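You operate a simulated robot arm through the tools that you are given. There is no shell and no other tool. Be economical: measure what you need, move in short steps, check, and stop when the job is done.

You are at the controls of a simulated two-armed robot. One attempt, no reset.

Task
On the top of the brown desk, fold the blue cloth in half, so that its two long edges meet.

Only the result counts: the job must be done as asked and must still hold three seconds after the hand-in. Knocking over, shifting, dropping, spilling or breaking anything else fails it. Flat cloth is picked up by pressing the open fingertips on it (5 to 10 N) and closing them slowly along it; thin cloth reads only 2 to 8 mm in the jaws.

Robot
Two 7-joint arms with two-finger parallel grippers on one trunk, on a base that drives. Base frame: it is fixed to the floor where the robot stands at the start and does not move with it; the origin is under the middle of the robot, x ahead of it, y to its left, z up. Readings come in cm, rad, newtons and seconds.
The left shoulder is at the start at [9.5, 18.2, 96.6], the right one opposite. With the tool pointing down near the work surface each hand reaches from about 34 to 78 cm from the robot's upright axis, wherever it stands, measured 20 degrees to its own side. Places, roughly: top of the brown desk [90, 10, 80]. Payload 3.91 kg a hand.
The TCP of each hand is the grasp point between the finger pads, 3 cm short of the fingertips. In the tool frame z runs along the fingers and y along their closing line. The gripper opens to 11 cm. The fingers are 2 cm wide and 1 cm thick; the gripper's body (4.8 by 11.2 cm) begins 5.5 cm behind the TCP.
Orientation is that of the tool frame in the base frame, as a unit quaternion [w, x, y, z]. With the fingers straight down and closing along the base's y, the tool's x points along the base's -x, its y along +y and its z along -z.

Tools
- The arms move only by the tool apply_moves. It takes "left_targets", "right_targets" or both (then of equal length, played together; a hand with none holds still); each is a list of rows, each a list of 7 numbers: the shift along the tool's x, y, z in mm, then the turn, a rotation vector about the tool's x, y, z in rad, then the opening, from 0 (shut) to 1 (fully open). In form: [[dx, dy, dz, wx, wy, wz, claw], ...]. A call has 1 to 10 rows; each row shifts and turns the commanded pose from where the row before left it, along the tool's axes as they then stand. Rows are played at 5 a second. More than 5 cm and 0.15 rad between two rows, or a gripper value outside its range, and nothing of the call is played. A pose out of reach is approached as far as the arm can. The call stops where the force on the tool passes 40 N (or 10 N more than at its start, if that is more) or the arm is blocked; 0.2 s more then pass. The fingers move at their own pace (about 7.2 cm/s each) and stop on an object; they squeeze with about 40 N. The grip force told is the motor's: it shows also when the fingers shut on nothing. Time passes only in rows, and 0.2 s behind the last, so rows that do not move let the fingers close. The reply holds the time, the measured pose of the TCP, the force on the tool along the base axes, the opening and the grip force, in the units named above and with some noise, with the torque about the TCP (base axes, N m) and any sound that the robot's microphone picked up.
- Cameras (640 x 400 px; columns grow to the right, rows downward): "scene" is now at [23.61, 3.09, 113.36]; the picture's right is [0.20, -0.98, 0.00], its down [-0.66, -0.14, -0.74] and it looks along [0.72, 0.15, -0.67] (base axes); focal length 214 px, centre (320, 200). "left" rides on the left gripper at [7.2, -1.7, -10.3] in its tool frame; the picture's right is [0.23, 0.97, 0.00], its down [-0.76, 0.18, -0.62] and it looks along [-0.61, 0.14, 0.78] (tool axes); focal length 222 px, centre (320, 200). "right" rides on the right gripper at [7.2, 1.7, -10.3] in its tool frame; the picture's right is [-0.23, 0.97, 0.00], its down [-0.76, -0.18, -0.62] and it looks along [-0.61, -0.14, 0.78] (tool axes); focal length 222 px, centre (320, 200). There is no depth. A picture from a camera that has moved, and an enlarged one, comes with that camera's place and axes in the base frame and with its lens. The place of the scene camera against the robot may be out by one fixed shift of up to 2.5 cm in any direction.
- camera(camera): a new picture of that camera. The clock stands still meanwhile.
- raise_lower(by): slides the trunk up (or, below 0, down) by that many cm; the arms and the scene camera ride with it, the base frame stays. It gives what a move gives, with no picture.
- drive_base(legs): drives the robot by 1 to 6 legs, each [ahead, left, turn to the left] in cm, cm and rad, along the robot's own axes; the way and the turn of a leg run together, so that a leg with both is an arc; at most 150 cm and 3.142 rad a leg. The arms and the cameras ride along, it lands a little off, and it stops where it bumps. It gives what a move gives.
- turn_head(pan, tilt): turns the head with the scene camera to pan (to the left, within 1.396 rad either way) and tilt (down, from -0.506 to 1.204), counted from straight ahead of the robot. It gives what a move gives.
- enlarge(camera, box): a new picture of the part [left, top, right, bottom] of that camera's present view, enlarged. The clock stands still meanwhile.
- finish_job(): hands the job in; it is judged then, once.

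Go step by step. Nothing tells you exact positions but the pictures and the camera data: compare them with the known pose of the tool, close in by small moves and look again before you grip or let go. The budget is 120 turns and 108 pictures, counting those below and the enlarged ones. Unless the task says otherwise, let go and move clear before handing in, and close with one line.

The tools are called after "Call:" as name(argument=value, ...) on one line, values as JSON. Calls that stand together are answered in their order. apply_moves: Moves the arms, as the interface text tells. Its arguments: {"type":"object","properties":{"left_targets":{"type":"array","items":{"type":"array","items":{"type":"number"}}},"right_targets":{"type":"array","items":{"type":"array","items":{"type":"number"}}}},"required":[]} The other tools are called the same way: raise_lower (by) slides the trunk up or down; drive_base (legs) drives the base; turn_head (pan, tilt) turns the head that bears the scene camera; camera (camera) takes a picture; enlarge (camera, box) takes an enlarged picture of a part of a camera's view; finish_job () hands the job in.

At the start:

```text
time_s: 0.0
left_eef_pos: [39.61, 25.76, 97.17]
left_tcp_rot: [0.0, 0.0, 1.0, -0.001]
left_force: [0.3, -1.1, 0.1]
left_torque: [0.01, -0.04, 0.04]
left_finger_gap: 10.99
left_gripper_force: 0.1
right_eef_pos: [42.42, -8.79, 99.73]
right_tcp_rot: [0.0, 0.0, 1.0, -0.001]
right_force: [0.3, -1.2, -0.3]
right_torque: [0.0, 0.04, 0.05]
right_finger_gap: 11.01
right_gripper_force: 0.0
trunk travel left (down, up): [-22.5, 28.9]
robot x, y, heading: [0.17, -0.29, -0.001]
head pan, tilt: [0.202, 0.74]
```

scene: 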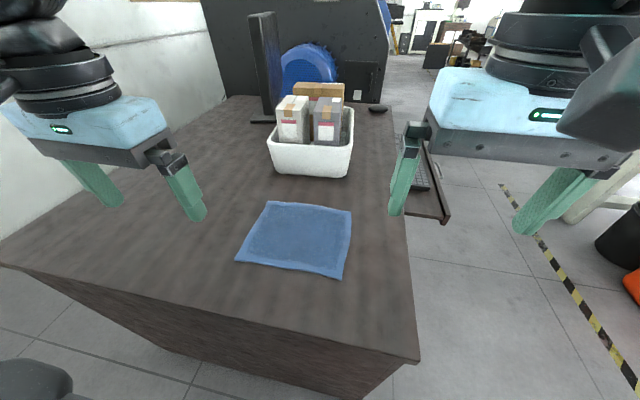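
right: 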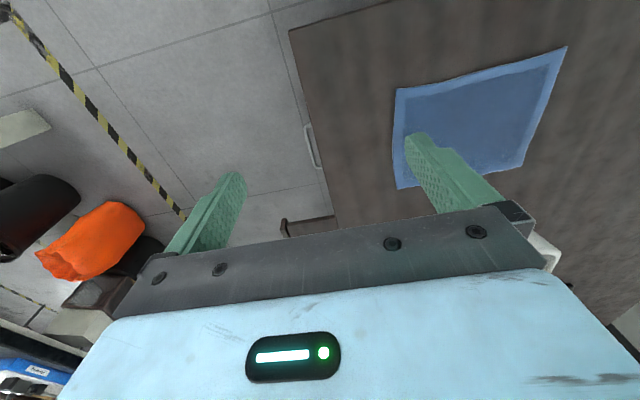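
left: 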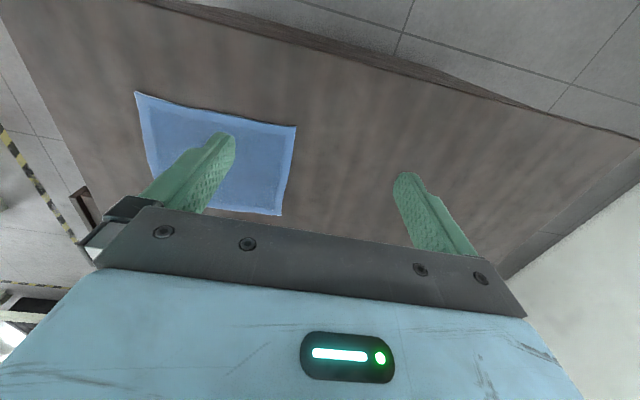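

The cloth appears to lie at x≈45–63, y≈2–23, z≈76 (triangulated between the hand cameras), so its long edges run along y. I'll shift the base left to centre on it, and turn both hands so that they close along x.

Call:
drive_base(legs=[[0, 12, 0]])

Call:
apply_moves(left_targets=[[0, 0, 0, 0, 0, 0.15, 1], [0, 0, 0, 0, 0, 0.15, 1], [0, 0, 0, 0, 0, 0.15, 1], [0, 0, 0, 0, 0, 0.15, 1], [0, 0, 0, 0, 0, 0.15, 1], [0, 0, 0, 0, 0, 0.15, 1], [0, 0, 0, 0, 0, 0.15, 1], [0, 0, 0, 0, 0, 0.15, 1], [0, 0, 0, 0, 0, 0.15, 1], [0, 0, 0, 0, 0, 0.15, 1]], right_targets=[[0, 0, 0, 0, 0, -0.15, 1], [0, 0, 0, 0, 0, -0.15, 1], [0, 0, 0, 0, 0, -0.15, 1], [0, 0, 0, 0, 0, -0.15, 1], [0, 0, 0, 0, 0, -0.15, 1], [0, 0, 0, 0, 0, -0.15, 1], [0, 0, 0, 0, 0, -0.15, 1], [0, 0, 0, 0, 0, -0.15, 1], [0, 0, 0, 0, 0, -0.15, 1], [0, 0, 0, 0, 0, -0.15, 1]])

Call:
camera(camera="scene")

```text
time_s: 1.7
left_eef_pos: [39.48, 37.81, 97.08]
left_tcp_rot: [0.0, 0.0, 1.0, 0.0]
left_force: [0.3, 0.9, -0.6]
left_torque: [0.01, 0.0, 0.01]
left_finger_gap: 11.0
left_gripper_force: 0.1
right_eef_pos: [42.26, 3.27, 99.85]
right_tcp_rot: [0.0, 0.0, 1.0, 0.001]
right_force: [0.3, 0.3, -0.2]
right_torque: [-0.01, -0.01, 0.01]
right_finger_gap: 10.99
right_gripper_force: 0.2
trunk travel left (down, up): [-22.5, 28.9]
robot x, y, heading: [-0.44, 12.12, -0.002]
head pan, tilt: [0.202, 0.74]
```

```text
time_s: 3.9
left_eef_pos: [39.43, 37.74, 97.09]
left_tcp_rot: [0.0, 0.683, 0.731, 0.0]
left_force: [0.3, 0.4, -0.5]
left_torque: [0.0, 0.02, 0.01]
left_finger_gap: 10.99
left_gripper_force: 0.1
right_eef_pos: [41.33, 3.41, 99.7]
right_tcp_rot: [0.001, -0.68, 0.733, 0.0]
right_force: [-0.2, 0.1, -0.2]
right_torque: [-0.02, -0.03, 0.0]
right_finger_gap: 11.01
right_gripper_force: 0.0
right hand out of reach, approached as far as the arm can: row 10
trunk travel left (down, up): [-22.5, 28.9]
robot x, y, heading: [0.13, 11.94, -0.0]
head pan, tilt: [0.202, 0.74]
```

```text
104 pictures are left
camera scene: at [23.6, 15.13, 113.36], right [0.2, -0.98, 0.0], down [-0.66, -0.14, -0.74], along [0.72, 0.15, -0.67], focal length 214 px, centre (320, 200)
```

scene: 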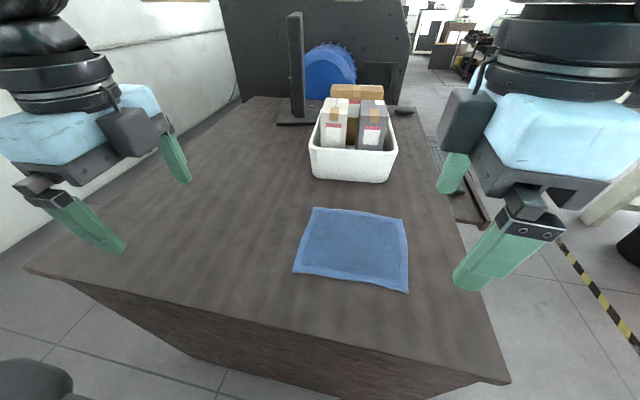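

The wrists can close along x. I'll back off 10 cm for room and bring the hands above the far edge's corners, since folding far-to-near keeps me clear of the bin.

Call:
drive_base(legs=[[-10, 0, 0]])

Call:
apply_moves(left_targets=[[0, 0, 0, 0, 0, 0.067, 1], [-20, 40, 9, 0, 0, 0, 1], [-20, 40, 9, 0, 0, 0, 1], [-20, 40, 9, 0, 0, 0, 1], [-20, 40, 9, 0, 0, 0, 1], [-20, 40, 9, 0, 0, 0, 1], [-20, 40, 9, 0, 0, 0, 0.36], [-20, 40, 9, 0, 0, 0, 0.36], [-20, 40, 9, 0, 0, 0, 0.36]], right_targets=[[0, -38, 12, 0, 0, 0, 1], [0, -38, 12, 0, 0, 0, 1], [0, -38, 12, 0, 0, 0, 1], [0, -38, 12, 0, 0, -0.07, 1], [0, -38, 12, 0, 0, 0, 1], [0, -38, 12, 0, 0, 0, 1], [0, -38, 12, 0, 0, 0, 0.36], [0, -38, 12, 0, 0, 0, 0.36], [0, 0, 0, 0, 0, 0, 0.36]])

Call:
camera(camera="left")

Call:
camera(camera="right")

Call:
camera(camera="scene")

```text
time_s: 5.1
left_eef_pos: [29.47, 37.73, 97.12]
left_tcp_rot: [0.0, 0.682, 0.732, 0.0]
left_force: [0.7, 0.5, 0.0]
left_torque: [-0.02, -0.05, -0.01]
left_finger_gap: 11.04
left_gripper_force: 0.0
right_eef_pos: [31.34, 3.48, 99.39]
right_tcp_rot: [0.001, -0.679, 0.734, 0.0]
right_force: [-0.3, -0.5, 0.9]
right_torque: [0.02, -0.03, 0.0]
right_finger_gap: 11.01
right_gripper_force: 0.2
trunk travel left (down, up): [-22.5, 28.9]
robot x, y, heading: [-9.59, 12.0, 0.0]
head pan, tilt: [0.202, 0.74]
```

```text
time_s: 7.1
left_eef_pos: [46.5, 29.61, 93.24]
left_tcp_rot: [0.0, 0.706, 0.708, 0.0]
left_force: [0.8, 0.2, -0.3]
left_torque: [-0.02, 0.0, -0.01]
left_finger_gap: 3.95
left_gripper_force: 0.0
left hand out of reach, approached as far as the arm can: row 6, 7, 8, 9
right_eef_pos: [31.78, 7.71, 91.48]
right_tcp_rot: [0.001, -0.703, 0.711, 0.0]
right_force: [-0.2, -0.6, 0.7]
right_torque: [-0.03, -0.04, -0.03]
right_finger_gap: 3.96
right_gripper_force: 0.1
right hand out of reach, approached as far as the arm can: row 1, 2, 3, 4, 5, 6, 7, 8
trunk travel left (down, up): [-22.5, 28.9]
robot x, y, heading: [-9.64, 12.03, -0.001]
head pan, tilt: [0.202, 0.74]
```

```text
103 pictures are left
camera left: at [44.87, 36.75, 103.58], right [0.97, 0.23, 0.0], down [0.18, -0.76, 0.62], along [0.14, -0.61, -0.78], focal length 222 px, centre (320, 200)
```

left: 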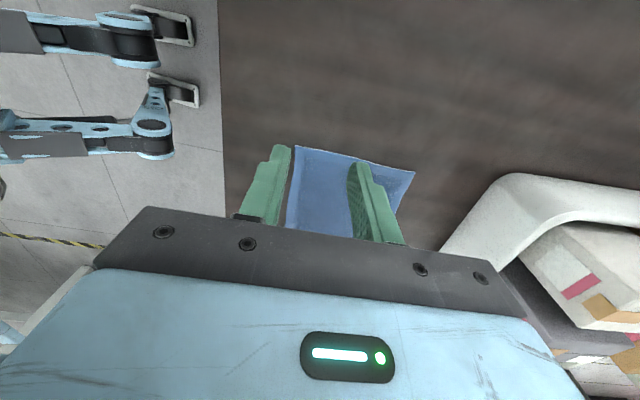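

```text
102 pictures are left
camera right: at [30.19, 0.32, 101.83], right [-0.97, 0.24, 0.0], down [0.18, 0.76, 0.62], along [0.15, 0.61, -0.78], focal length 222 px, centre (320, 200)
```

right: 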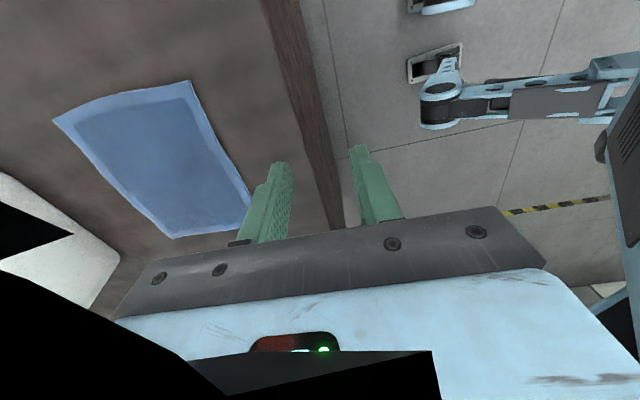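

```text
101 pictures are left
camera scene: at [13.72, 15.12, 113.36], right [0.2, -0.98, 0.0], down [-0.66, -0.14, -0.74], along [0.72, 0.15, -0.67], focal length 214 px, centre (320, 200)
```

scene: 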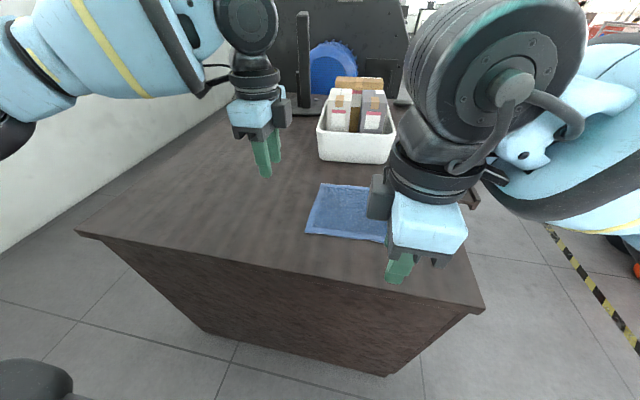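

Closing along x runs the arms out of reach. I'll turn both hands back to closing along y, which is the natural posture, and grip the far corners that way instead.

Call:
apply_moves(left_targets=[[0, 0, 0, 0, 0, -0.149, 0.36], [0, 0, 0, 0, 0, -0.149, 0.36], [0, 0, 0, 0, 0, -0.149, 0.36], [0, 0, 0, 0, 0, -0.149, 0.36], [0, 0, 0, 0, 0, -0.149, 0.36], [0, 0, 0, 0, 0, -0.149, 0.36], [0, 0, 0, 0, 0, -0.149, 0.36], [0, 0, 0, 0, 0, -0.149, 0.36], [0, 0, 0, 0, 0, -0.149, 0.36], [0, 0, 0, 0, 0, -0.149, 0.36]], right_targets=[[0, 0, 0, 0, 0, 0.149, 0.36], [0, 0, 0, 0, 0, 0.149, 0.36], [0, 0, 0, 0, 0, 0.149, 0.36], [0, 0, 0, 0, 0, 0.149, 0.36], [0, 0, 0, 0, 0, 0.149, 0.36], [0, 0, 0, 0, 0, 0.149, 0.36], [0, 0, 0, 0, 0, 0.149, 0.36], [0, 0, 0, 0, 0, 0.149, 0.36], [0, 0, 0, 0, 0, 0.149, 0.36], [0, 0, 0, 0, 0, 0.149, 0.36]])

```text
time_s: 9.3
left_eef_pos: [46.64, 29.58, 93.19]
left_tcp_rot: [0.0, 0.035, 0.999, 0.0]
left_force: [0.3, 0.4, 0.3]
left_torque: [-0.04, 0.0, -0.02]
left_finger_gap: 3.96
left_gripper_force: 0.1
right_eef_pos: [31.81, 7.75, 91.5]
right_tcp_rot: [0.0, -0.036, 0.999, 0.0]
right_force: [0.2, 0.3, 0.5]
right_torque: [0.03, 0.01, -0.02]
right_finger_gap: 3.95
right_gripper_force: 0.1
trunk travel left (down, up): [-22.5, 28.9]
robot x, y, heading: [-9.83, 11.83, -0.002]
head pan, tilt: [0.202, 0.74]
```

Both hands are back in the standard posture. Now moving above the far corners.

Call:
apply_moves(left_targets=[[0, 0, 0, 0, 0, -0.07, 0.18], [-25, -14, 8, 0, 0, 0, 0.18], [-25, -14, 8, 0, 0, 0, 0.18], [-25, -14, 8, 0, 0, 0, 0.18], [-25, -14, 8, 0, 0, 0, 0.18], [-25, -14, 8, 0, 0, 0, 0.18], [-25, -13, 8, 0, 0, 0, 0.18], [0, 0, 0, 0, 0, 0, 0.18]], right_targets=[[0, 0, 0, 0, 0, 0.072, 0.18], [-45, -7, 5, 0, 0, 0, 0.18], [-45, -7, 5, 0, 0, 0, 0.18], [-45, -7, 5, 0, 0, 0, 0.18], [-45, -7, 5, 0, 0, 0, 0.18], [-45, -7, 5, 0, 0, 0, 0.18], [-45, -5, 5, 0, 0, 0, 0.18], [-28, 0, 0, 0, 0, 0, 0.18]])

Call:
camera(camera="left")

Call:
camera(camera="right")

Call:
camera(camera="scene")

```text
time_s: 11.1
left_eef_pos: [46.7, 29.43, 93.26]
left_tcp_rot: [0.0, 0.002, 1.0, -0.001]
left_force: [-0.3, 0.0, 0.6]
left_torque: [0.08, 0.01, -0.04]
left_finger_gap: 1.98
left_gripper_force: 0.0
left hand out of reach, approached as far as the arm can: row 2, 3, 4, 5, 6, 7
right_eef_pos: [60.8, 3.44, 88.29]
right_tcp_rot: [0.0, -0.004, 1.0, 0.0]
right_force: [0.0, -0.7, 0.3]
right_torque: [0.0, -0.01, 0.0]
right_finger_gap: 2.01
right_gripper_force: 0.0
right hand out of reach, approached as far as the arm can: row 8
trunk travel left (down, up): [-22.5, 28.9]
robot x, y, heading: [-9.93, 12.14, -0.0]
head pan, tilt: [0.202, 0.74]
```

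```text
100 pictures are left
camera left: at [39.37, 27.74, 103.58], right [-0.22, 0.97, 0.0], down [0.76, 0.18, 0.62], along [0.61, 0.14, -0.78], focal length 222 px, centre (320, 200)
```

left: 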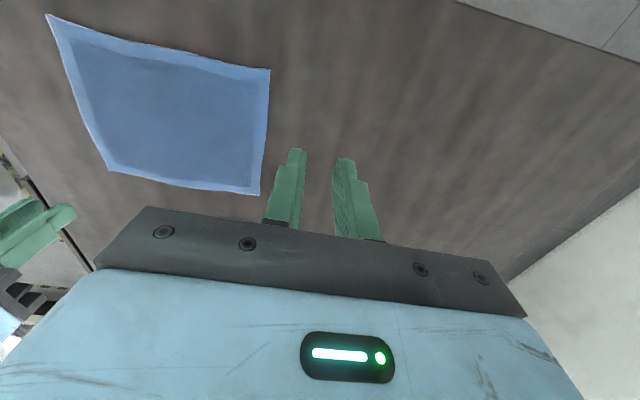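

```text
99 pictures are left
camera right: at [53.65, 4.97, 98.64], right [0.22, 0.98, 0.0], down [0.76, -0.17, 0.62], along [0.61, -0.14, -0.78], focal length 222 px, centre (320, 200)
```

right: 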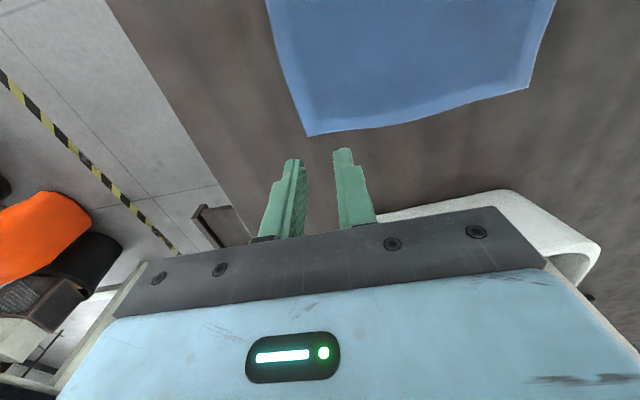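

```text
98 pictures are left
camera scene: at [13.74, 15.01, 113.35], right [0.2, -0.98, 0.0], down [-0.66, -0.14, -0.74], along [0.72, 0.15, -0.67], focal length 214 px, centre (320, 200)
```

scene: 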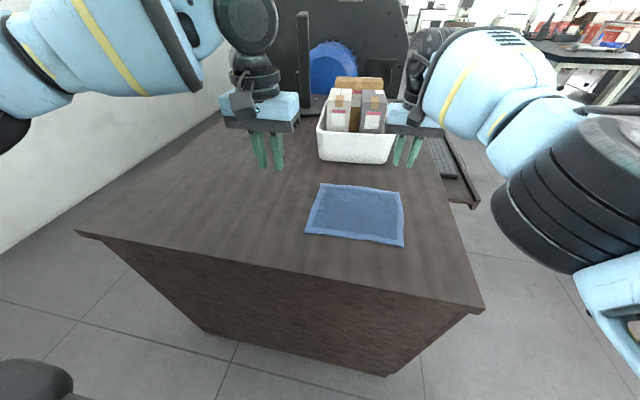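

The right hand is above its corner. The left arm seems stuck at a joint limit, so I'll drive forward a little and unwind it by retracting.

Call:
apply_moves(left_targets=[[30, 0, 0, 0, 0, 0, 0.18], [30, 0, 0, 0, 0, 0, 0.18], [30, 10, 0, 0, 0, 0, 0.18], [30, 10, 0, 0, 0, 0, 0.18]], right_targets=[[30, 0, -10, 0, 0, 0, 0.18], [30, 0, -10, 0, 0, 0, 0.18], [30, 0, 0, 0, 0, 0, 0.18], [0, 0, 0, 0, 0, 0, 0.18]])

Call:
apply_moves(left_targets=[[-40, -20, 0, 0, 0, 0, 0.18], [-40, -20, 0, 0, 0, 0, 0.18], [-40, -20, 0, 0, 0, 0, 0.18], [-40, -20, 0, 0, 0, 0, 0.18], [-40, -20, 0, 0, 0, 0, 0.18], [-40, 0, 0, 0, 0, 0, 0.18]])

```text
time_s: 12.1
left_eef_pos: [34.58, 31.82, 93.07]
left_tcp_rot: [0.0, 0.003, 1.0, 0.0]
left_force: [-0.7, -0.2, 0.4]
left_torque: [0.01, 0.0, -0.04]
left_finger_gap: 1.97
left_gripper_force: 0.0
right_eef_pos: [51.77, 3.41, 90.37]
right_tcp_rot: [0.0, -0.001, 1.0, 0.0]
right_force: [0.6, 0.3, 0.4]
right_torque: [0.01, 0.02, -0.01]
right_finger_gap: 1.99
right_gripper_force: 0.0
trunk travel left (down, up): [-22.5, 28.9]
robot x, y, heading: [-9.76, 12.12, -0.005]
head pan, tilt: [0.202, 0.74]
```

```text
time_s: 13.5
left_eef_pos: [44.68, 28.4, 93.25]
left_tcp_rot: [0.0, 0.004, 1.0, -0.001]
left_force: [-0.6, 0.4, -0.3]
left_torque: [0.01, 0.02, 0.01]
left_finger_gap: 1.98
left_gripper_force: 0.0
left hand out of reach, approached as far as the arm can: row 3, 4, 5, 6
right_eef_pos: [51.78, 3.47, 90.19]
right_tcp_rot: [0.0, -0.001, 1.0, 0.002]
right_force: [-0.6, -0.8, -0.6]
right_torque: [0.03, -0.01, 0.03]
right_finger_gap: 2.0
right_gripper_force: 0.0
trunk travel left (down, up): [-22.5, 28.9]
robot x, y, heading: [-9.88, 11.83, -0.005]
head pan, tilt: [0.202, 0.74]
```

The left is still limited, possibly by height or a wound joint. I'll test lower and then forward in small steps, over bare desk.

Call:
apply_moves(left_targets=[[0, 0, 30, 0, 0, 0, 0.18], [0, 0, 40, 0, 0, 0, 0.18], [-30, 0, 0, 0, 0, 0, 0.18], [-30, 0, 0, 0, 0, 0, 0.18], [-30, 0, 0, 0, 0, 0, 0.18]])

Call:
turn_head(pan=0.7, tilt=0.3)

Call:
camera(camera="scene")

```text
time_s: 14.7
left_eef_pos: [47.81, 29.09, 86.44]
left_tcp_rot: [-0.001, 0.002, 1.0, 0.0]
left_force: [0.0, -0.1, 0.3]
left_torque: [-0.05, 0.0, 0.01]
left_finger_gap: 2.0
left_gripper_force: 0.1
left hand out of reach, approached as far as the arm can: row 3, 4, 5
right_eef_pos: [51.82, 3.41, 90.38]
right_tcp_rot: [0.0, -0.001, 1.0, 0.0]
right_force: [0.1, 0.4, -0.8]
right_torque: [0.0, -0.01, 0.0]
right_finger_gap: 1.98
right_gripper_force: 0.1
trunk travel left (down, up): [-22.5, 28.9]
robot x, y, heading: [-10.15, 12.11, -0.001]
head pan, tilt: [0.202, 0.74]
```

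```text
time_s: 15.6
left_eef_pos: [47.75, 29.04, 86.45]
left_tcp_rot: [0.0, 0.004, 1.0, 0.0]
left_force: [0.2, 0.1, -0.2]
left_torque: [0.01, 0.0, 0.04]
left_finger_gap: 1.96
left_gripper_force: 0.1
right_eef_pos: [51.82, 3.43, 90.29]
right_tcp_rot: [0.001, -0.001, 1.0, 0.0]
right_force: [-0.7, 0.4, 0.4]
right_torque: [0.01, -0.01, -0.01]
right_finger_gap: 2.0
right_gripper_force: 0.0
trunk travel left (down, up): [-22.5, 28.9]
robot x, y, heading: [-9.82, 11.73, 0.002]
head pan, tilt: [0.7, 0.3]
```

```text
97 pictures are left
camera scene: at [12.7, 19.44, 117.31], right [0.64, -0.77, 0.0], down [-0.23, -0.19, -0.96], along [0.73, 0.61, -0.3], focal length 214 px, centre (320, 200)
```

scene: 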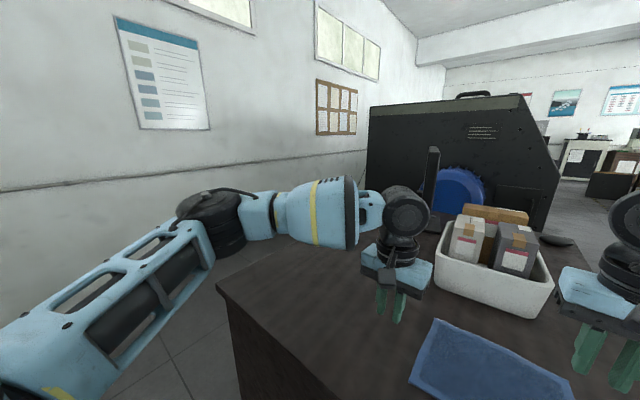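

The left elbow has swung far outward. I'll pull the hand in, yaw it the other way to drag the elbow back, and try again.

Call:
apply_moves(left_targets=[[30, 0, -20, 0, 0, -0.12, 0.18], [30, 0, -20, 0, 0, -0.12, 0.18], [0, 0, -20, 0, 0, -0.12, 0.18], [0, 0, 0, 0, 0, -0.12, 0.18], [0, 0, 0, 0, 0, -0.12, 0.18], [0, 0, 0, 0, 0, -0.12, 0.18]])

Call:
apply_moves(left_targets=[[-40, 0, 0, 0, 0, 0, 0.18], [-40, 0, 0, 0, 0, 0, 0.18], [-40, 0, 0, 0, 0, 0, 0.18], [-40, 0, 0, 0, 0, 0, 0.18]])

Call:
camera(camera="scene")

```text
time_s: 17.0
left_eef_pos: [41.91, 28.78, 92.48]
left_tcp_rot: [0.0, -0.351, 0.936, 0.001]
left_force: [-0.6, -0.3, -0.1]
left_torque: [0.03, 0.01, 0.01]
left_finger_gap: 1.98
left_gripper_force: 0.2
right_eef_pos: [51.74, 3.44, 90.35]
right_tcp_rot: [0.001, -0.001, 1.0, 0.0]
right_force: [-0.2, 0.5, -1.0]
right_torque: [0.02, 0.01, -0.01]
right_finger_gap: 1.99
right_gripper_force: 0.0
trunk travel left (down, up): [-22.5, 28.9]
robot x, y, heading: [-10.06, 12.03, 0.005]
head pan, tilt: [0.7, 0.3]
```

```text
time_s: 18.0
left_eef_pos: [54.01, 39.57, 92.48]
left_tcp_rot: [0.0, -0.349, 0.937, 0.0]
left_force: [-0.4, 0.7, -0.6]
left_torque: [-0.01, -0.01, 0.02]
left_finger_gap: 1.98
left_gripper_force: 0.0
right_eef_pos: [51.89, 3.48, 90.26]
right_tcp_rot: [0.001, -0.001, 1.0, 0.0]
right_force: [0.5, -0.3, 0.1]
right_torque: [0.01, 0.01, 0.01]
right_finger_gap: 1.99
right_gripper_force: 0.1
trunk travel left (down, up): [-22.5, 28.9]
robot x, y, heading: [-9.92, 11.74, -0.003]
head pan, tilt: [0.7, 0.3]
```

```text
96 pictures are left
camera scene: at [12.78, 19.49, 117.29], right [0.64, -0.77, 0.0], down [-0.23, -0.19, -0.95], along [0.73, 0.61, -0.3], focal length 214 px, centre (320, 200)
```

scene: 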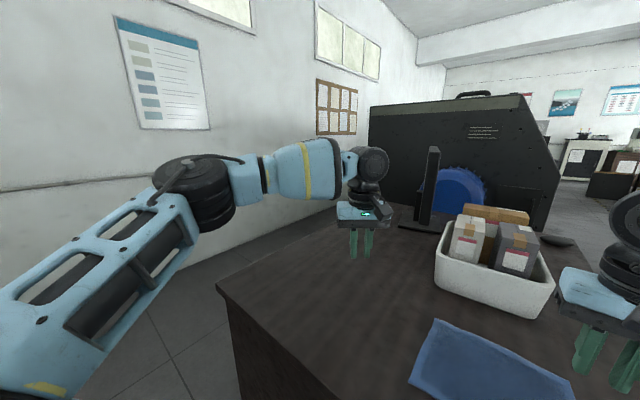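

That freed it, and the left hand is now at (54, 39.6). I'll yaw back and slide toward its corner.

Call:
apply_moves(left_targets=[[0, 0, 0, 0, 0, 0.12, 0.18], [0, 0, 0, 0, 0, 0.12, 0.18], [0, 0, 0, 0, 0, 0.12, 0.18], [0, 0, 0, 0, 0, 0.12, 0.18], [0, 0, 0, 0, 0, 0.12, 0.18], [0, 0, 0, 0, 0, 0.115, 0.18], [0, -40, 0, 0, 0, 0, 0.18], [0, -40, 0, 0, 0, 0, 0.18], [0, -40, 0, 0, 0, 0, 0.18], [0, -40, 0, 0, 0, 0, 0.18]])

```text
time_s: 20.2
left_eef_pos: [53.1, 36.49, 92.07]
left_tcp_rot: [0.0, 0.001, 1.0, 0.001]
left_force: [-0.3, 0.0, 0.8]
left_torque: [0.01, -0.01, 0.04]
left_finger_gap: 1.98
left_gripper_force: 0.3
left hand out of reach, approached as far as the arm can: row 7, 8, 9, 10
right_eef_pos: [51.74, 3.38, 90.41]
right_tcp_rot: [-0.001, -0.001, 1.0, 0.001]
right_force: [0.2, 0.1, 0.6]
right_torque: [0.02, -0.02, 0.03]
right_finger_gap: 1.98
right_gripper_force: 0.1
trunk travel left (down, up): [-22.5, 28.9]
robot x, y, heading: [-9.73, 12.14, 0.002]
head pan, tilt: [0.7, 0.3]
```

I'll compare with the right arm's configuration, which does reach.

Call:
turn_head(pan=-0.7, tilt=0.3)

Call:
camera(camera="scene")

```text
time_s: 21.7
left_eef_pos: [53.0, 36.49, 92.03]
left_tcp_rot: [0.0, 0.001, 1.0, 0.0]
left_force: [0.5, -0.5, 0.4]
left_torque: [0.0, 0.03, 0.0]
left_finger_gap: 1.98
left_gripper_force: 0.2
right_eef_pos: [51.81, 3.49, 90.36]
right_tcp_rot: [0.0, -0.001, 1.0, 0.0]
right_force: [0.0, 0.8, -0.2]
right_torque: [-0.03, 0.03, -0.03]
right_finger_gap: 1.98
right_gripper_force: 0.0
trunk travel left (down, up): [-22.5, 28.9]
robot x, y, heading: [-9.79, 11.94, -0.002]
head pan, tilt: [-0.7, 0.3]
```

```text
95 pictures are left
camera scene: at [12.7, 7.43, 117.31], right [-0.64, -0.77, 0.0], down [-0.23, 0.19, -0.96], along [0.73, -0.62, -0.3], focal length 214 px, centre (320, 200)
```

scene: 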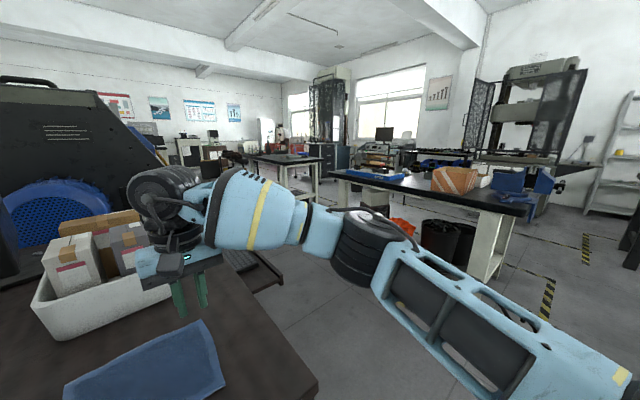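

Both elbows are similar, but the right arm was unwound while pulled in close. I'll pull the left hand in to about (32, 18) at height and then extend it again.

Call:
apply_moves(left_targets=[[40, 0, -10, 0, 0, 0, 0.18], [40, -20, -10, 0, 0, 0, 0.18], [40, -30, -10, 0, 0, 0, 0.18], [40, -35, 0, 0, 0, 0, 0.18], [40, -35, 0, 0, 0, 0, 0.18], [20, -35, 0, 0, 0, 0, 0.18], [0, -30, 0, 0, 0, 0, 0.18]])

Call:
apply_moves(left_targets=[[-40, 0, 8, 0, 0, 0, 0.18], [-40, 0, 8, 0, 0, 0, 0.18], [-40, 5, 8, 0, 0, 0, 0.18], [-40, 5, 8, 0, 0, 0, 0.18], [-40, 5, 8, 0, 0, 0, 0.18], [-40, 5, 8, 0, 0, 0, 0.18], [-40, 5, 8, 0, 0, 0, 0.18]])

```text
refused: row 3 steps farther than a row can; nothing moved
```

```text
time_s: 23.3
left_eef_pos: [53.71, 36.95, 91.74]
left_tcp_rot: [0.0, 0.0, 1.0, -0.001]
left_force: [-0.1, -0.2, -0.3]
left_torque: [0.01, 0.01, -0.01]
left_finger_gap: 1.98
left_gripper_force: 0.0
left hand out of reach, approached as far as the arm can: row 1, 2, 3, 4, 5, 6, 7
right_eef_pos: [51.73, 3.4, 90.25]
right_tcp_rot: [0.0, -0.001, 1.0, 0.001]
right_force: [0.4, -1.0, -0.5]
right_torque: [-0.02, 0.02, 0.01]
right_finger_gap: 2.0
right_gripper_force: 0.1
trunk travel left (down, up): [-22.5, 28.9]
robot x, y, heading: [-9.46, 12.07, -0.0]
head pan, tilt: [-0.7, 0.3]
```

The retract call was refused because one step was too long, so I'm redoing it with smaller rows.

Call:
apply_moves(left_targets=[[40, 0, -10, 0, 0, 0, 0.18], [40, -15, -10, 0, 0, 0, 0.18], [40, -15, -10, 0, 0, 0, 0.18], [35, -30, 0, 0, 0, 0, 0.18], [35, -30, 0, 0, 0, 0, 0.18], [20, -30, 0, 0, 0, 0, 0.18], [0, -35, 0, 0, 0, 0, 0.18], [0, -35, 0, 0, 0, 0, 0.18]])

```text
time_s: 25.1
left_eef_pos: [32.98, 23.28, 94.87]
left_tcp_rot: [0.0, -0.001, 1.0, 0.0]
left_force: [-0.4, -0.1, 0.4]
left_torque: [0.01, 0.01, -0.01]
left_finger_gap: 1.97
left_gripper_force: 0.1
left hand out of reach, approached as far as the arm can: row 7, 8
right_eef_pos: [51.83, 3.51, 90.34]
right_tcp_rot: [0.0, -0.003, 1.0, 0.0]
right_force: [-0.1, 0.7, 0.3]
right_torque: [0.0, -0.03, 0.0]
right_finger_gap: 1.98
right_gripper_force: 0.0
trunk travel left (down, up): [-22.5, 28.9]
robot x, y, heading: [-10.14, 11.71, -0.0]
head pan, tilt: [-0.7, 0.3]
```

Still limited at yaw 0. I'll test whether an inward-yawed hand can move toward the cloth.

Call:
apply_moves(left_targets=[[0, 0, 0, 0, 0, -0.145, 0.18], [0, 0, 0, 0, 0, -0.145, 0.18], [0, 0, 0, 0, 0, -0.145, 0.18], [0, 0, 0, 0, 0, -0.145, 0.18], [0, 0, 0, 0, 0, -0.145, 0.18], [-27, -33, 0, 0, 0, 0, 0.18], [-27, -33, 0, 0, 0, 0, 0.18], [-27, -33, 0, 0, 0, 0, 0.18], [-27, -33, 0, 0, 0, 0, 0.18]])

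Call:
turn_head(pan=0.4, tilt=0.6)

Call:
camera(camera="scene")

```text
time_s: 27.1
left_eef_pos: [41.65, 28.63, 94.51]
left_tcp_rot: [-0.001, -0.354, 0.935, 0.0]
left_force: [0.3, -0.5, 0.1]
left_torque: [-0.04, 0.04, -0.01]
left_finger_gap: 1.98
left_gripper_force: 0.0
left hand out of reach, approached as far as the arm can: row 6, 7, 8, 9
right_eef_pos: [51.86, 3.6, 90.22]
right_tcp_rot: [-0.001, -0.002, 1.0, 0.001]
right_force: [0.1, 0.4, 0.0]
right_torque: [-0.01, -0.01, 0.03]
right_finger_gap: 1.97
right_gripper_force: 0.0
trunk travel left (down, up): [-22.5, 28.9]
robot x, y, heading: [-10.05, 12.13, -0.003]
head pan, tilt: [-0.7, 0.3]
```

```text
time_s: 28.4
left_eef_pos: [41.49, 28.38, 94.5]
left_tcp_rot: [0.0, -0.354, 0.935, 0.0]
left_force: [-0.4, 0.3, 0.5]
left_torque: [-0.01, 0.02, -0.03]
left_finger_gap: 1.98
left_gripper_force: 0.2
right_eef_pos: [51.77, 3.4, 90.39]
right_tcp_rot: [-0.001, 0.0, 1.0, 0.0]
right_force: [0.0, -0.1, 0.0]
right_torque: [0.03, -0.01, -0.02]
right_finger_gap: 1.98
right_gripper_force: 0.0
trunk travel left (down, up): [-22.5, 28.9]
robot x, y, heading: [-9.76, 12.16, 0.0]
head pan, tilt: [0.4, 0.6]
```

```text
94 pictures are left
camera scene: at [13.7, 16.87, 114.56], right [0.39, -0.92, 0.0], down [-0.52, -0.22, -0.83], along [0.76, 0.32, -0.56], focal length 214 px, centre (320, 200)
```

scene: 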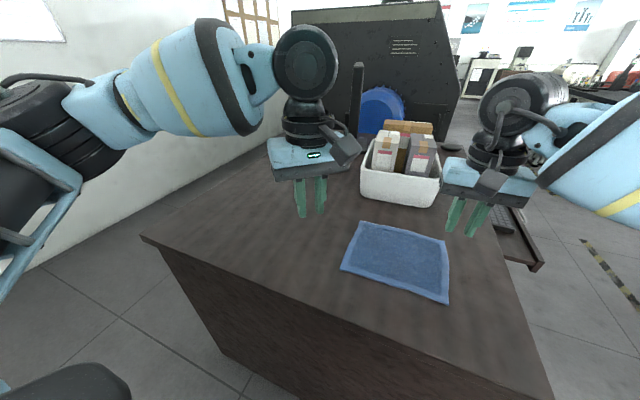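

The left limit is a circle about its elbow, so the upper arm sits at a joint limit. I'll raise the trunk so that the arm hangs differently, then lower the hand and move it inward.

Call:
raise_lower(by=18)

Call:
apply_moves(left_targets=[[0, 0, 30, 0, 0, 0.14, 0.18], [0, 0, 30, 0, 0, 0.14, 0.18], [0, 0, 30, 0, 0, 0.14, 0.18], [0, 0, 30, 0, 0, 0.14, 0.18], [0, 0, 30, 0, 0, 0.165, 0.18]])

Call:
apply_moves(left_targets=[[0, 0, 30, 0, 0, 0.14, 0.18], [0, 0, 30, 0, 0, 0.14, 0.18], [0, 0, 30, 0, 0, 0.14, 0.18], [0, 0, 30, 0, 0, 0.14, 0.18], [0, 0, 30, 0, 0, 0.14, 0.18], [-25, -20, 0, 0, 0, 0, 0.18], [-25, -20, 0, 0, 0, 0, 0.18], [-25, -20, 0, 0, 0, 0, 0.18]])

```text
time_s: 30.4
left_eef_pos: [41.48, 28.44, 112.72]
left_tcp_rot: [0.003, -0.356, 0.934, -0.001]
left_force: [0.0, 0.7, 0.4]
left_torque: [0.0, 0.0, 0.0]
left_finger_gap: 1.98
left_gripper_force: 0.1
right_eef_pos: [51.75, 3.42, 108.22]
right_tcp_rot: [-0.001, -0.002, 1.0, 0.0]
right_force: [-0.6, 0.2, 0.2]
right_torque: [-0.02, 0.01, 0.0]
right_finger_gap: 1.97
right_gripper_force: 0.0
trunk travel left (down, up): [-40.5, 10.9]
robot x, y, heading: [-9.94, 12.38, 0.001]
head pan, tilt: [0.4, 0.6]
```

```text
refused: row 5 steps farther than a row can; nothing moved
```

```text
time_s: 32.2
left_eef_pos: [43.64, 27.83, 97.7]
left_tcp_rot: [0.004, -0.014, 1.0, -0.001]
left_force: [-0.9, 0.2, 0.1]
left_torque: [0.02, 0.03, -0.02]
left_finger_gap: 1.97
left_gripper_force: 0.0
left hand out of reach, approached as far as the arm can: row 6, 7, 8
right_eef_pos: [51.69, 3.55, 108.39]
right_tcp_rot: [0.0, -0.001, 1.0, 0.0]
right_force: [-0.1, -0.4, 0.9]
right_torque: [0.02, -0.01, -0.03]
right_finger_gap: 2.0
right_gripper_force: 0.1
trunk travel left (down, up): [-40.5, 10.9]
robot x, y, heading: [-9.7, 12.14, -0.002]
head pan, tilt: [0.4, 0.6]
```

I'll keep lowering (desk at ~76, fingertips 3 cm below the TCP) and test inward again.

Call:
apply_moves(left_targets=[[0, 0, 30, 0, 0, 0, 0.18], [0, 0, 30, 0, 0, 0, 0.18], [0, 0, 30, 0, 0, 0, 0.18], [0, 0, 30, 0, 0, 0, 0.18], [-25, -20, 0, 0, 0, 0, 0.18], [-25, -20, 0, 0, 0, 0, 0.18], [-25, -20, 0, 0, 0, 0, 0.18]])

Call:
camera(camera="scene")

```text
time_s: 33.9
left_eef_pos: [45.42, 29.76, 87.8]
left_tcp_rot: [0.004, -0.015, 1.0, 0.0]
left_force: [0.7, -0.1, 0.4]
left_torque: [-0.04, 0.0, 0.01]
left_finger_gap: 1.98
left_gripper_force: 0.1
left hand out of reach, approached as far as the arm can: row 4, 5, 6, 7
right_eef_pos: [51.7, 3.54, 108.29]
right_tcp_rot: [0.0, -0.002, 1.0, 0.001]
right_force: [-0.1, 0.0, -0.5]
right_torque: [-0.01, 0.0, 0.0]
right_finger_gap: 1.96
right_gripper_force: 0.1
trunk travel left (down, up): [-40.5, 10.9]
robot x, y, heading: [-10.18, 11.79, 0.004]
head pan, tilt: [0.4, 0.6]
```

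```text
93 pictures are left
camera scene: at [8.16, 16.88, 133.32], right [0.39, -0.92, 0.0], down [-0.52, -0.22, -0.83], along [0.76, 0.32, -0.56], focal length 214 px, centre (320, 200)
```

scene: 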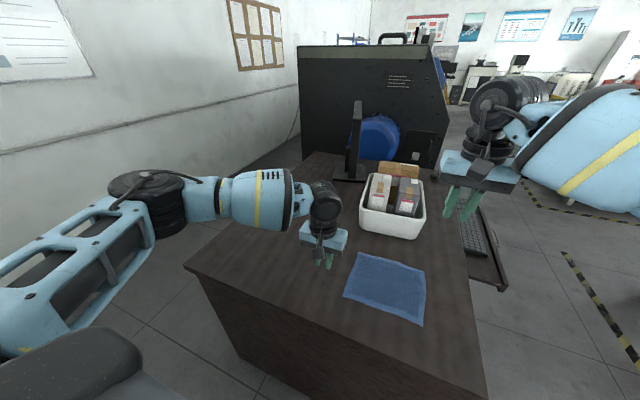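

I'll try a different route: go back to the old trunk height, extend the left arm forward along its own shoulder line, and then sweep inward.

Call:
raise_lower(by=-12)

```text
time_s: 35.0
left_eef_pos: [45.27, 29.72, 78.09]
left_tcp_rot: [0.001, -0.015, 1.0, -0.001]
left_force: [-9.0, 0.7, 13.8]
left_torque: [0.23, 0.44, 0.11]
left_finger_gap: 2.03
left_gripper_force: 0.7
right_eef_pos: [51.85, 3.47, 97.73]
right_tcp_rot: [-0.005, -0.001, 1.0, 0.0]
right_force: [1.2, -0.9, 0.0]
right_torque: [0.03, 0.01, 0.03]
right_finger_gap: 1.98
right_gripper_force: 0.0
trunk travel left (down, up): [-30.3, 21.1]
robot x, y, heading: [-9.67, 12.28, -0.002]
head pan, tilt: [0.4, 0.6]
stopped: the force on the tool passed its limit at 60 N (the readings are from after the stop); the commanded pose is now the measured one
```

That was my mistake: lowering the trunk took the left fingertips onto the bare desk, which stopped safely. It does put the desk top at z≈75.3. Lifting and extending now.

Call:
apply_moves(left_targets=[[0, 0, -40, 0, 0, 0, 0.18], [0, 0, -40, 0, 0, 0, 0.18], [0, 0, -40, 0, 0, 0, 0.18], [20, 20, -10, 0, 0, 0, 0.18], [20, 30, -10, 0, 0, 0, 0.18], [0, 40, 0, 0, 0, 0, 0.18], [0, 40, 0, 0, 0, 0, 0.18]])

Call:
apply_moves(left_targets=[[-40, 0, 0, 0, 0, 0, 0.18], [-40, 0, 0, 0, 0, 0, 0.18], [-40, 0, 0, 0, 0, 0, 0.18], [-40, 0, 0, 0, 0, 0, 0.18], [-40, 0, 0, 0, 0, 0, 0.18], [0, -40, 0, 0, 0, 0, 0.18], [0, -40, 0, 0, 0, 0, 0.18], [0, -40, 0, 0, 0, 0, 0.18], [0, -40, 0, 0, 0, 0, 0.18]])

```text
time_s: 36.6
left_eef_pos: [40.72, 42.73, 91.9]
left_tcp_rot: [0.001, -0.014, 1.0, -0.001]
left_force: [0.0, -0.8, 1.0]
left_torque: [-0.01, -0.01, -0.02]
left_finger_gap: 1.97
left_gripper_force: 0.0
right_eef_pos: [51.78, 3.42, 97.85]
right_tcp_rot: [-0.002, -0.001, 1.0, 0.001]
right_force: [0.4, 0.1, 0.8]
right_torque: [-0.01, -0.03, 0.0]
right_finger_gap: 1.95
right_gripper_force: 0.1
trunk travel left (down, up): [-30.3, 21.1]
robot x, y, heading: [-9.71, 12.31, -0.001]
head pan, tilt: [0.4, 0.6]
```

```text
time_s: 38.6
left_eef_pos: [55.52, 40.6, 91.38]
left_tcp_rot: [0.001, -0.015, 1.0, -0.001]
left_force: [-0.1, 0.2, -0.4]
left_torque: [-0.01, 0.0, 0.0]
left_finger_gap: 1.99
left_gripper_force: 0.0
left hand out of reach, approached as far as the arm can: row 4, 5, 6, 7, 8, 9
right_eef_pos: [51.78, 3.41, 97.71]
right_tcp_rot: [-0.003, -0.001, 1.0, 0.0]
right_force: [0.0, 0.1, 0.4]
right_torque: [-0.01, -0.01, 0.04]
right_finger_gap: 1.98
right_gripper_force: 0.1
trunk travel left (down, up): [-30.3, 21.1]
robot x, y, heading: [-9.88, 11.9, -0.003]
head pan, tilt: [0.4, 0.6]
```

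Evidence points to wrist yaw as the culprit: a camera-outward turn binds. I'll test a full inward yaw on the left and then sweep in.

Call:
apply_moves(left_targets=[[20, 0, 0, 0, 0, -0.149, 0.18], [20, 0, 0, 0, 0, -0.149, 0.18], [0, 0, 0, 0, 0, -0.149, 0.18], [0, 0, 0, 0, 0, -0.149, 0.18], [0, 0, 0, 0, 0, -0.149, 0.18], [0, 0, 0, 0, 0, -0.149, 0.18], [0, 0, 0, 0, 0, -0.149, 0.18], [0, 0, 0, 0, 0, -0.149, 0.18], [0, 0, 0, 0, 0, -0.149, 0.18], [0, 0, 0, 0, 0, -0.149, 0.18]])

Call:
apply_moves(left_targets=[[30, 0, 0, 0, 0, 0, 0.18], [30, 0, 0, 0, 0, 0, 0.18], [30, 0, 0, 0, 0, 0, 0.18], [30, 0, 0, 0, 0, 0, 0.18], [0, -30, 0, 0, 0, 0, 0.18], [0, -30, 0, 0, 0, 0, 0.18], [0, -30, 0, 0, 0, 0, 0.18]])

Call:
camera(camera="scene")

```text
time_s: 40.8
left_eef_pos: [51.56, 40.21, 91.54]
left_tcp_rot: [0.001, -0.69, 0.724, -0.003]
left_force: [-0.1, 0.2, 0.0]
left_torque: [-0.04, 0.0, 0.0]
left_finger_gap: 1.98
left_gripper_force: 0.1
right_eef_pos: [51.82, 3.5, 97.74]
right_tcp_rot: [-0.004, 0.0, 1.0, 0.0]
right_force: [0.5, 0.2, -0.4]
right_torque: [0.01, 0.0, -0.02]
right_finger_gap: 1.98
right_gripper_force: 0.0
trunk travel left (down, up): [-30.3, 21.1]
robot x, y, heading: [-9.9, 11.96, -0.001]
head pan, tilt: [0.4, 0.6]
```

```text
time_s: 42.4
left_eef_pos: [51.11, 33.38, 91.54]
left_tcp_rot: [0.001, -0.689, 0.725, -0.002]
left_force: [0.8, 0.5, 0.5]
left_torque: [0.02, 0.01, 0.02]
left_finger_gap: 1.98
left_gripper_force: 0.0
left hand out of reach, approached as far as the arm can: row 3, 4, 5, 6, 7
right_eef_pos: [51.91, 3.48, 97.76]
right_tcp_rot: [-0.003, -0.001, 1.0, 0.0]
right_force: [0.3, 0.2, -0.1]
right_torque: [-0.01, -0.02, -0.03]
right_finger_gap: 1.98
right_gripper_force: 0.1
trunk travel left (down, up): [-30.3, 21.1]
robot x, y, heading: [-10.15, 12.09, 0.002]
head pan, tilt: [0.4, 0.6]
```

```text
92 pictures are left
camera scene: at [11.42, 16.9, 122.57], right [0.39, -0.92, 0.0], down [-0.52, -0.22, -0.83], along [0.76, 0.32, -0.56], focal length 214 px, centre (320, 200)
```

scene: 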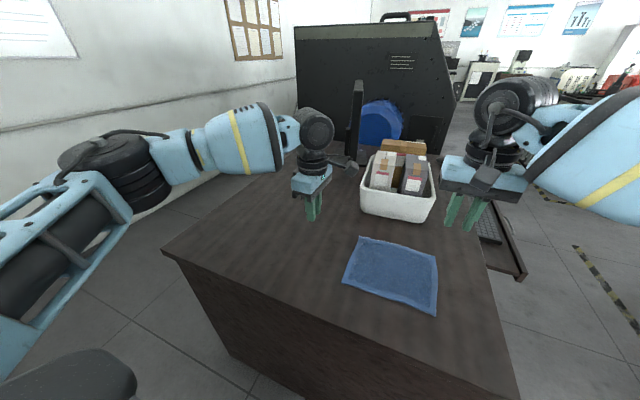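

Yaw isn't the limit, because the elbow stays stuck outward. I'll try crossing inward at a greater height and then coming down.

Call:
apply_moves(left_targets=[[-20, 0, -45, 0, 0, 0.14, 0.18], [-20, 0, -45, 0, 0, 0.14, 0.18], [0, 0, -45, 0, 0, 0.14, 0.18], [0, 0, -45, 0, 0, 0.14, 0.18], [0, 0, -45, 0, 0, 0.14, 0.18], [0, 0, -45, 0, 0, 0.14, 0.18], [0, 0, -30, 0, 0, 0.14, 0.18], [0, 0, 0, 0, 0, 0.14, 0.18], [0, 0, 0, 0, 0, 0.14, 0.18], [0, 0, 0, 0, 0, 0.14, 0.18]])

Call:
apply_moves(left_targets=[[0, 0, 0, 0, 0, 0.13, 0.18], [0, -40, 0, 0, 0, 0, 0.18], [0, -40, 0, 0, 0, 0, 0.18], [0, -40, 0, 0, 0, 0, 0.18], [0, -40, 0, 0, 0, 0, 0.18], [-40, 0, 0, 0, 0, 0, 0.18], [-40, 0, 0, 0, 0, 0, 0.18]])

Call:
camera(camera="scene")

```text
time_s: 44.6
left_eef_pos: [45.97, 41.87, 118.16]
left_tcp_rot: [0.002, -0.058, 0.998, 0.0]
left_force: [0.5, 0.1, 0.3]
left_torque: [0.01, 0.0, -0.01]
left_finger_gap: 1.99
left_gripper_force: 0.2
left hand out of reach, approached as far as the arm can: row 3, 4, 5, 6, 7
right_eef_pos: [51.88, 3.39, 97.68]
right_tcp_rot: [-0.003, -0.001, 1.0, 0.001]
right_force: [0.5, -0.2, 1.5]
right_torque: [-0.01, 0.02, 0.02]
right_finger_gap: 1.97
right_gripper_force: 0.1
trunk travel left (down, up): [-30.3, 21.1]
robot x, y, heading: [-9.7, 12.48, -0.002]
head pan, tilt: [0.4, 0.6]
```

```text
time_s: 46.2
left_eef_pos: [44.92, 35.0, 113.13]
left_tcp_rot: [0.002, 0.005, 1.0, -0.001]
left_force: [0.9, -0.8, -0.2]
left_torque: [-0.05, 0.0, 0.03]
left_finger_gap: 1.99
left_gripper_force: 0.0
left hand out of reach, approached as far as the arm can: row 2, 3, 4, 5, 6, 7
right_eef_pos: [51.95, 3.41, 97.73]
right_tcp_rot: [-0.004, -0.001, 1.0, 0.0]
right_force: [0.2, -0.3, 0.6]
right_torque: [0.0, 0.01, -0.01]
right_finger_gap: 1.98
right_gripper_force: 0.1
trunk travel left (down, up): [-30.3, 21.1]
robot x, y, heading: [-9.6, 12.01, 0.001]
head pan, tilt: [0.4, 0.6]
```

```text
91 pictures are left
camera scene: at [11.47, 16.92, 122.56], right [0.39, -0.92, 0.0], down [-0.52, -0.22, -0.82], along [0.76, 0.32, -0.57], focal length 214 px, centre (320, 200)
```

scene: 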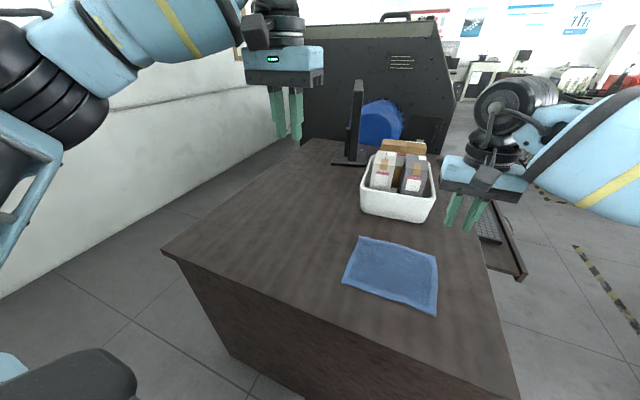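

I'm in the left arm's reduced reach, so I'll shift the base instead. Moving right and forward gives the left arm its own-side bearing on the corner, with the right reaching across slightly.

Call:
drive_base(legs=[[0, -15, 0], [11, 0, 0]])

Call:
apply_moves(left_targets=[[-30, 0, 40, 0, 0, 0, 0.18], [-30, 0, 40, 0, 0, 0, 0.18], [0, 0, 40, 0, 0, 0, 0.18], [0, 0, 40, 0, 0, 0, 0.18], [0, 0, 40, 0, 0, 0, 0.18]], right_targets=[[0, 30, 0, 0, 0, 0, 0.18], [0, 30, 0, 0, 0, 0, 0.18], [0, 30, 20, 0, 0, 0, 0.18], [0, 30, 20, 0, 0, 0, 0.18], [0, 20, 20, 0, 0, 0, 0.18]])

```text
time_s: 49.0
left_eef_pos: [56.02, 20.34, 113.12]
left_tcp_rot: [0.002, 0.005, 1.0, -0.001]
left_force: [0.3, -0.1, -0.7]
left_torque: [0.0, 0.03, 0.03]
left_finger_gap: 1.98
left_gripper_force: 0.0
right_eef_pos: [62.95, -11.38, 97.67]
right_tcp_rot: [-0.003, -0.002, 1.0, -0.001]
right_force: [0.2, 0.2, -0.7]
right_torque: [0.01, 0.01, 0.03]
right_finger_gap: 1.98
right_gripper_force: 0.0
trunk travel left (down, up): [-30.3, 21.1]
robot x, y, heading: [1.02, -2.43, 0.003]
head pan, tilt: [0.4, 0.6]
```

```text
time_s: 50.2
left_eef_pos: [60.34, 21.44, 92.82]
left_tcp_rot: [0.002, 0.004, 1.0, -0.001]
left_force: [-0.1, -0.2, -0.4]
left_torque: [-0.06, 0.01, 0.02]
left_finger_gap: 1.98
left_gripper_force: 0.0
left hand out of reach, approached as far as the arm can: row 1, 2
right_eef_pos: [62.73, 2.53, 91.65]
right_tcp_rot: [-0.003, -0.001, 1.0, 0.0]
right_force: [0.7, -0.7, 0.0]
right_torque: [-0.03, 0.0, 0.04]
right_finger_gap: 1.96
right_gripper_force: 0.1
trunk travel left (down, up): [-30.3, 21.1]
robot x, y, heading: [1.48, -3.29, 0.001]
head pan, tilt: [0.4, 0.6]
```

Both hands now reach the far corners. Lowering to about 3 cm above the cloth and checking.

Call:
apply_moves(left_targets=[[-13, 0, 30, 0, 0, 0, 0.18], [0, 0, 40, 0, 0, 0, 0.18], [0, 0, 45, 0, 0, 0, 0.18], [0, 0, 0, 0, 0, 0, 0.18]], right_targets=[[11, 12, 25, 0, 0, 0, 0.18], [0, 0, 40, 0, 0, 0, 0.18], [0, 0, 40, 0, 0, 0, 0.18], [0, 0, 0, 0, 0, 0, 0.18]])

Call:
camera(camera="left")

Call:
camera(camera="right")

Call:
camera(camera="scene")

```text
time_s: 51.2
left_eef_pos: [61.82, 21.45, 81.25]
left_tcp_rot: [0.003, 0.004, 1.0, -0.001]
left_force: [-0.5, 1.1, -0.2]
left_torque: [0.0, -0.02, -0.01]
left_finger_gap: 1.94
left_gripper_force: 0.1
right_eef_pos: [61.51, 3.64, 81.25]
right_tcp_rot: [-0.002, -0.001, 1.0, 0.0]
right_force: [-0.6, -0.5, -1.0]
right_torque: [0.0, 0.0, 0.0]
right_finger_gap: 1.98
right_gripper_force: 0.0
trunk travel left (down, up): [-30.3, 21.1]
robot x, y, heading: [0.63, -3.22, 0.0]
head pan, tilt: [0.4, 0.6]
```

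```text
90 pictures are left
camera left: at [54.34, 19.84, 91.55], right [-0.22, 0.98, 0.0], down [0.76, 0.17, 0.63], along [0.61, 0.13, -0.78], focal length 222 px, centre (320, 200)
```

left: 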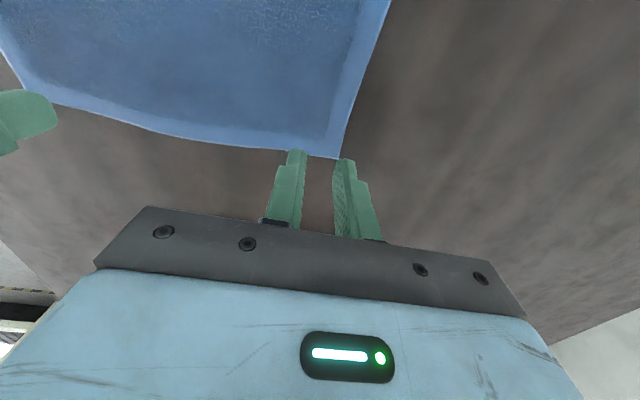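

```text
89 pictures are left
camera right: at [54.54, 5.31, 91.68], right [0.22, 0.97, 0.0], down [0.77, -0.18, 0.62], along [0.6, -0.14, -0.79], focal length 222 px, centre (320, 200)
```

right: 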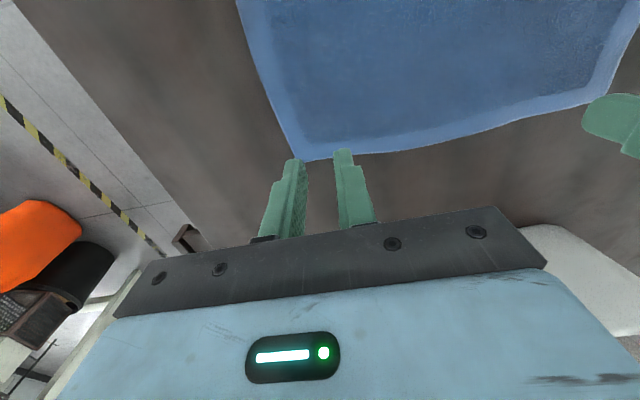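

```text
88 pictures are left
camera scene: at [22.35, 2.0, 122.59], right [0.39, -0.92, 0.0], down [-0.52, -0.22, -0.83], along [0.76, 0.32, -0.56], focal length 214 px, centre (320, 200)
```

scene: 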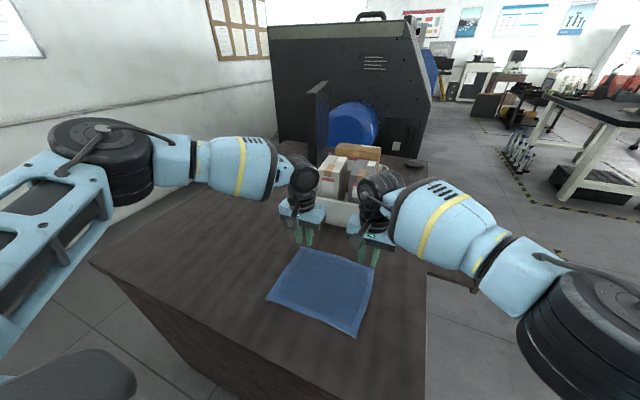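

The corners sit at (62.4, 23.0) and (62.6, 1.8), and the fingers straddle just inside them. I'll nudge each hand inward 5 mm and lower to near contact.

Call:
apply_moves(left_targets=[[4, -5, 12, 0, 0, 0, 0.18], [0, 0, 11, 0, 0, 0, 0.18], [0, 0, 4, 0, 0, 0, 0.18]], right_targets=[[2, 5, 12, 0, 0, 0, 0.18], [0, 0, 11, 0, 0, 0, 0.18], [0, 0, 4, 0, 0, 0, 0.18]])

```text
time_s: 52.0
left_eef_pos: [61.43, 21.03, 78.57]
left_tcp_rot: [0.003, 0.004, 1.0, -0.001]
left_force: [0.5, -0.9, 0.0]
left_torque: [0.0, 0.02, 0.0]
left_finger_gap: 1.99
left_gripper_force: 0.1
right_eef_pos: [61.43, 4.32, 78.67]
right_tcp_rot: [-0.002, -0.003, 1.0, 0.0]
right_force: [-0.3, 0.8, 0.5]
right_torque: [0.02, 0.0, 0.02]
right_finger_gap: 2.0
right_gripper_force: 0.1
trunk travel left (down, up): [-30.3, 21.1]
robot x, y, heading: [1.29, -2.86, 0.005]
head pan, tilt: [0.4, 0.6]
```

Call:
apply_moves(left_targets=[[0, 0, 2, 0, 0, 0, 0.18], [0, 0, 1, 0, 0, 0, 0.18]], right_targets=[[0, 0, 2, 0, 0, 0, 0.18], [0, 0, 1, 0, 0, 0, 0.18]])

```text
time_s: 52.6
left_eef_pos: [61.19, 20.95, 78.29]
left_tcp_rot: [0.003, 0.004, 1.0, -0.001]
left_force: [-0.1, 1.5, 4.4]
left_torque: [0.03, 0.0, -0.01]
left_finger_gap: 2.0
left_gripper_force: 0.1
right_eef_pos: [61.41, 4.35, 78.4]
right_tcp_rot: [-0.003, -0.002, 1.0, 0.001]
right_force: [1.3, -0.2, 5.0]
right_torque: [-0.02, -0.03, 0.0]
right_finger_gap: 1.96
right_gripper_force: 0.1
trunk travel left (down, up): [-30.3, 21.1]
robot x, y, heading: [1.27, -2.98, -0.001]
head pan, tilt: [0.4, 0.6]
```

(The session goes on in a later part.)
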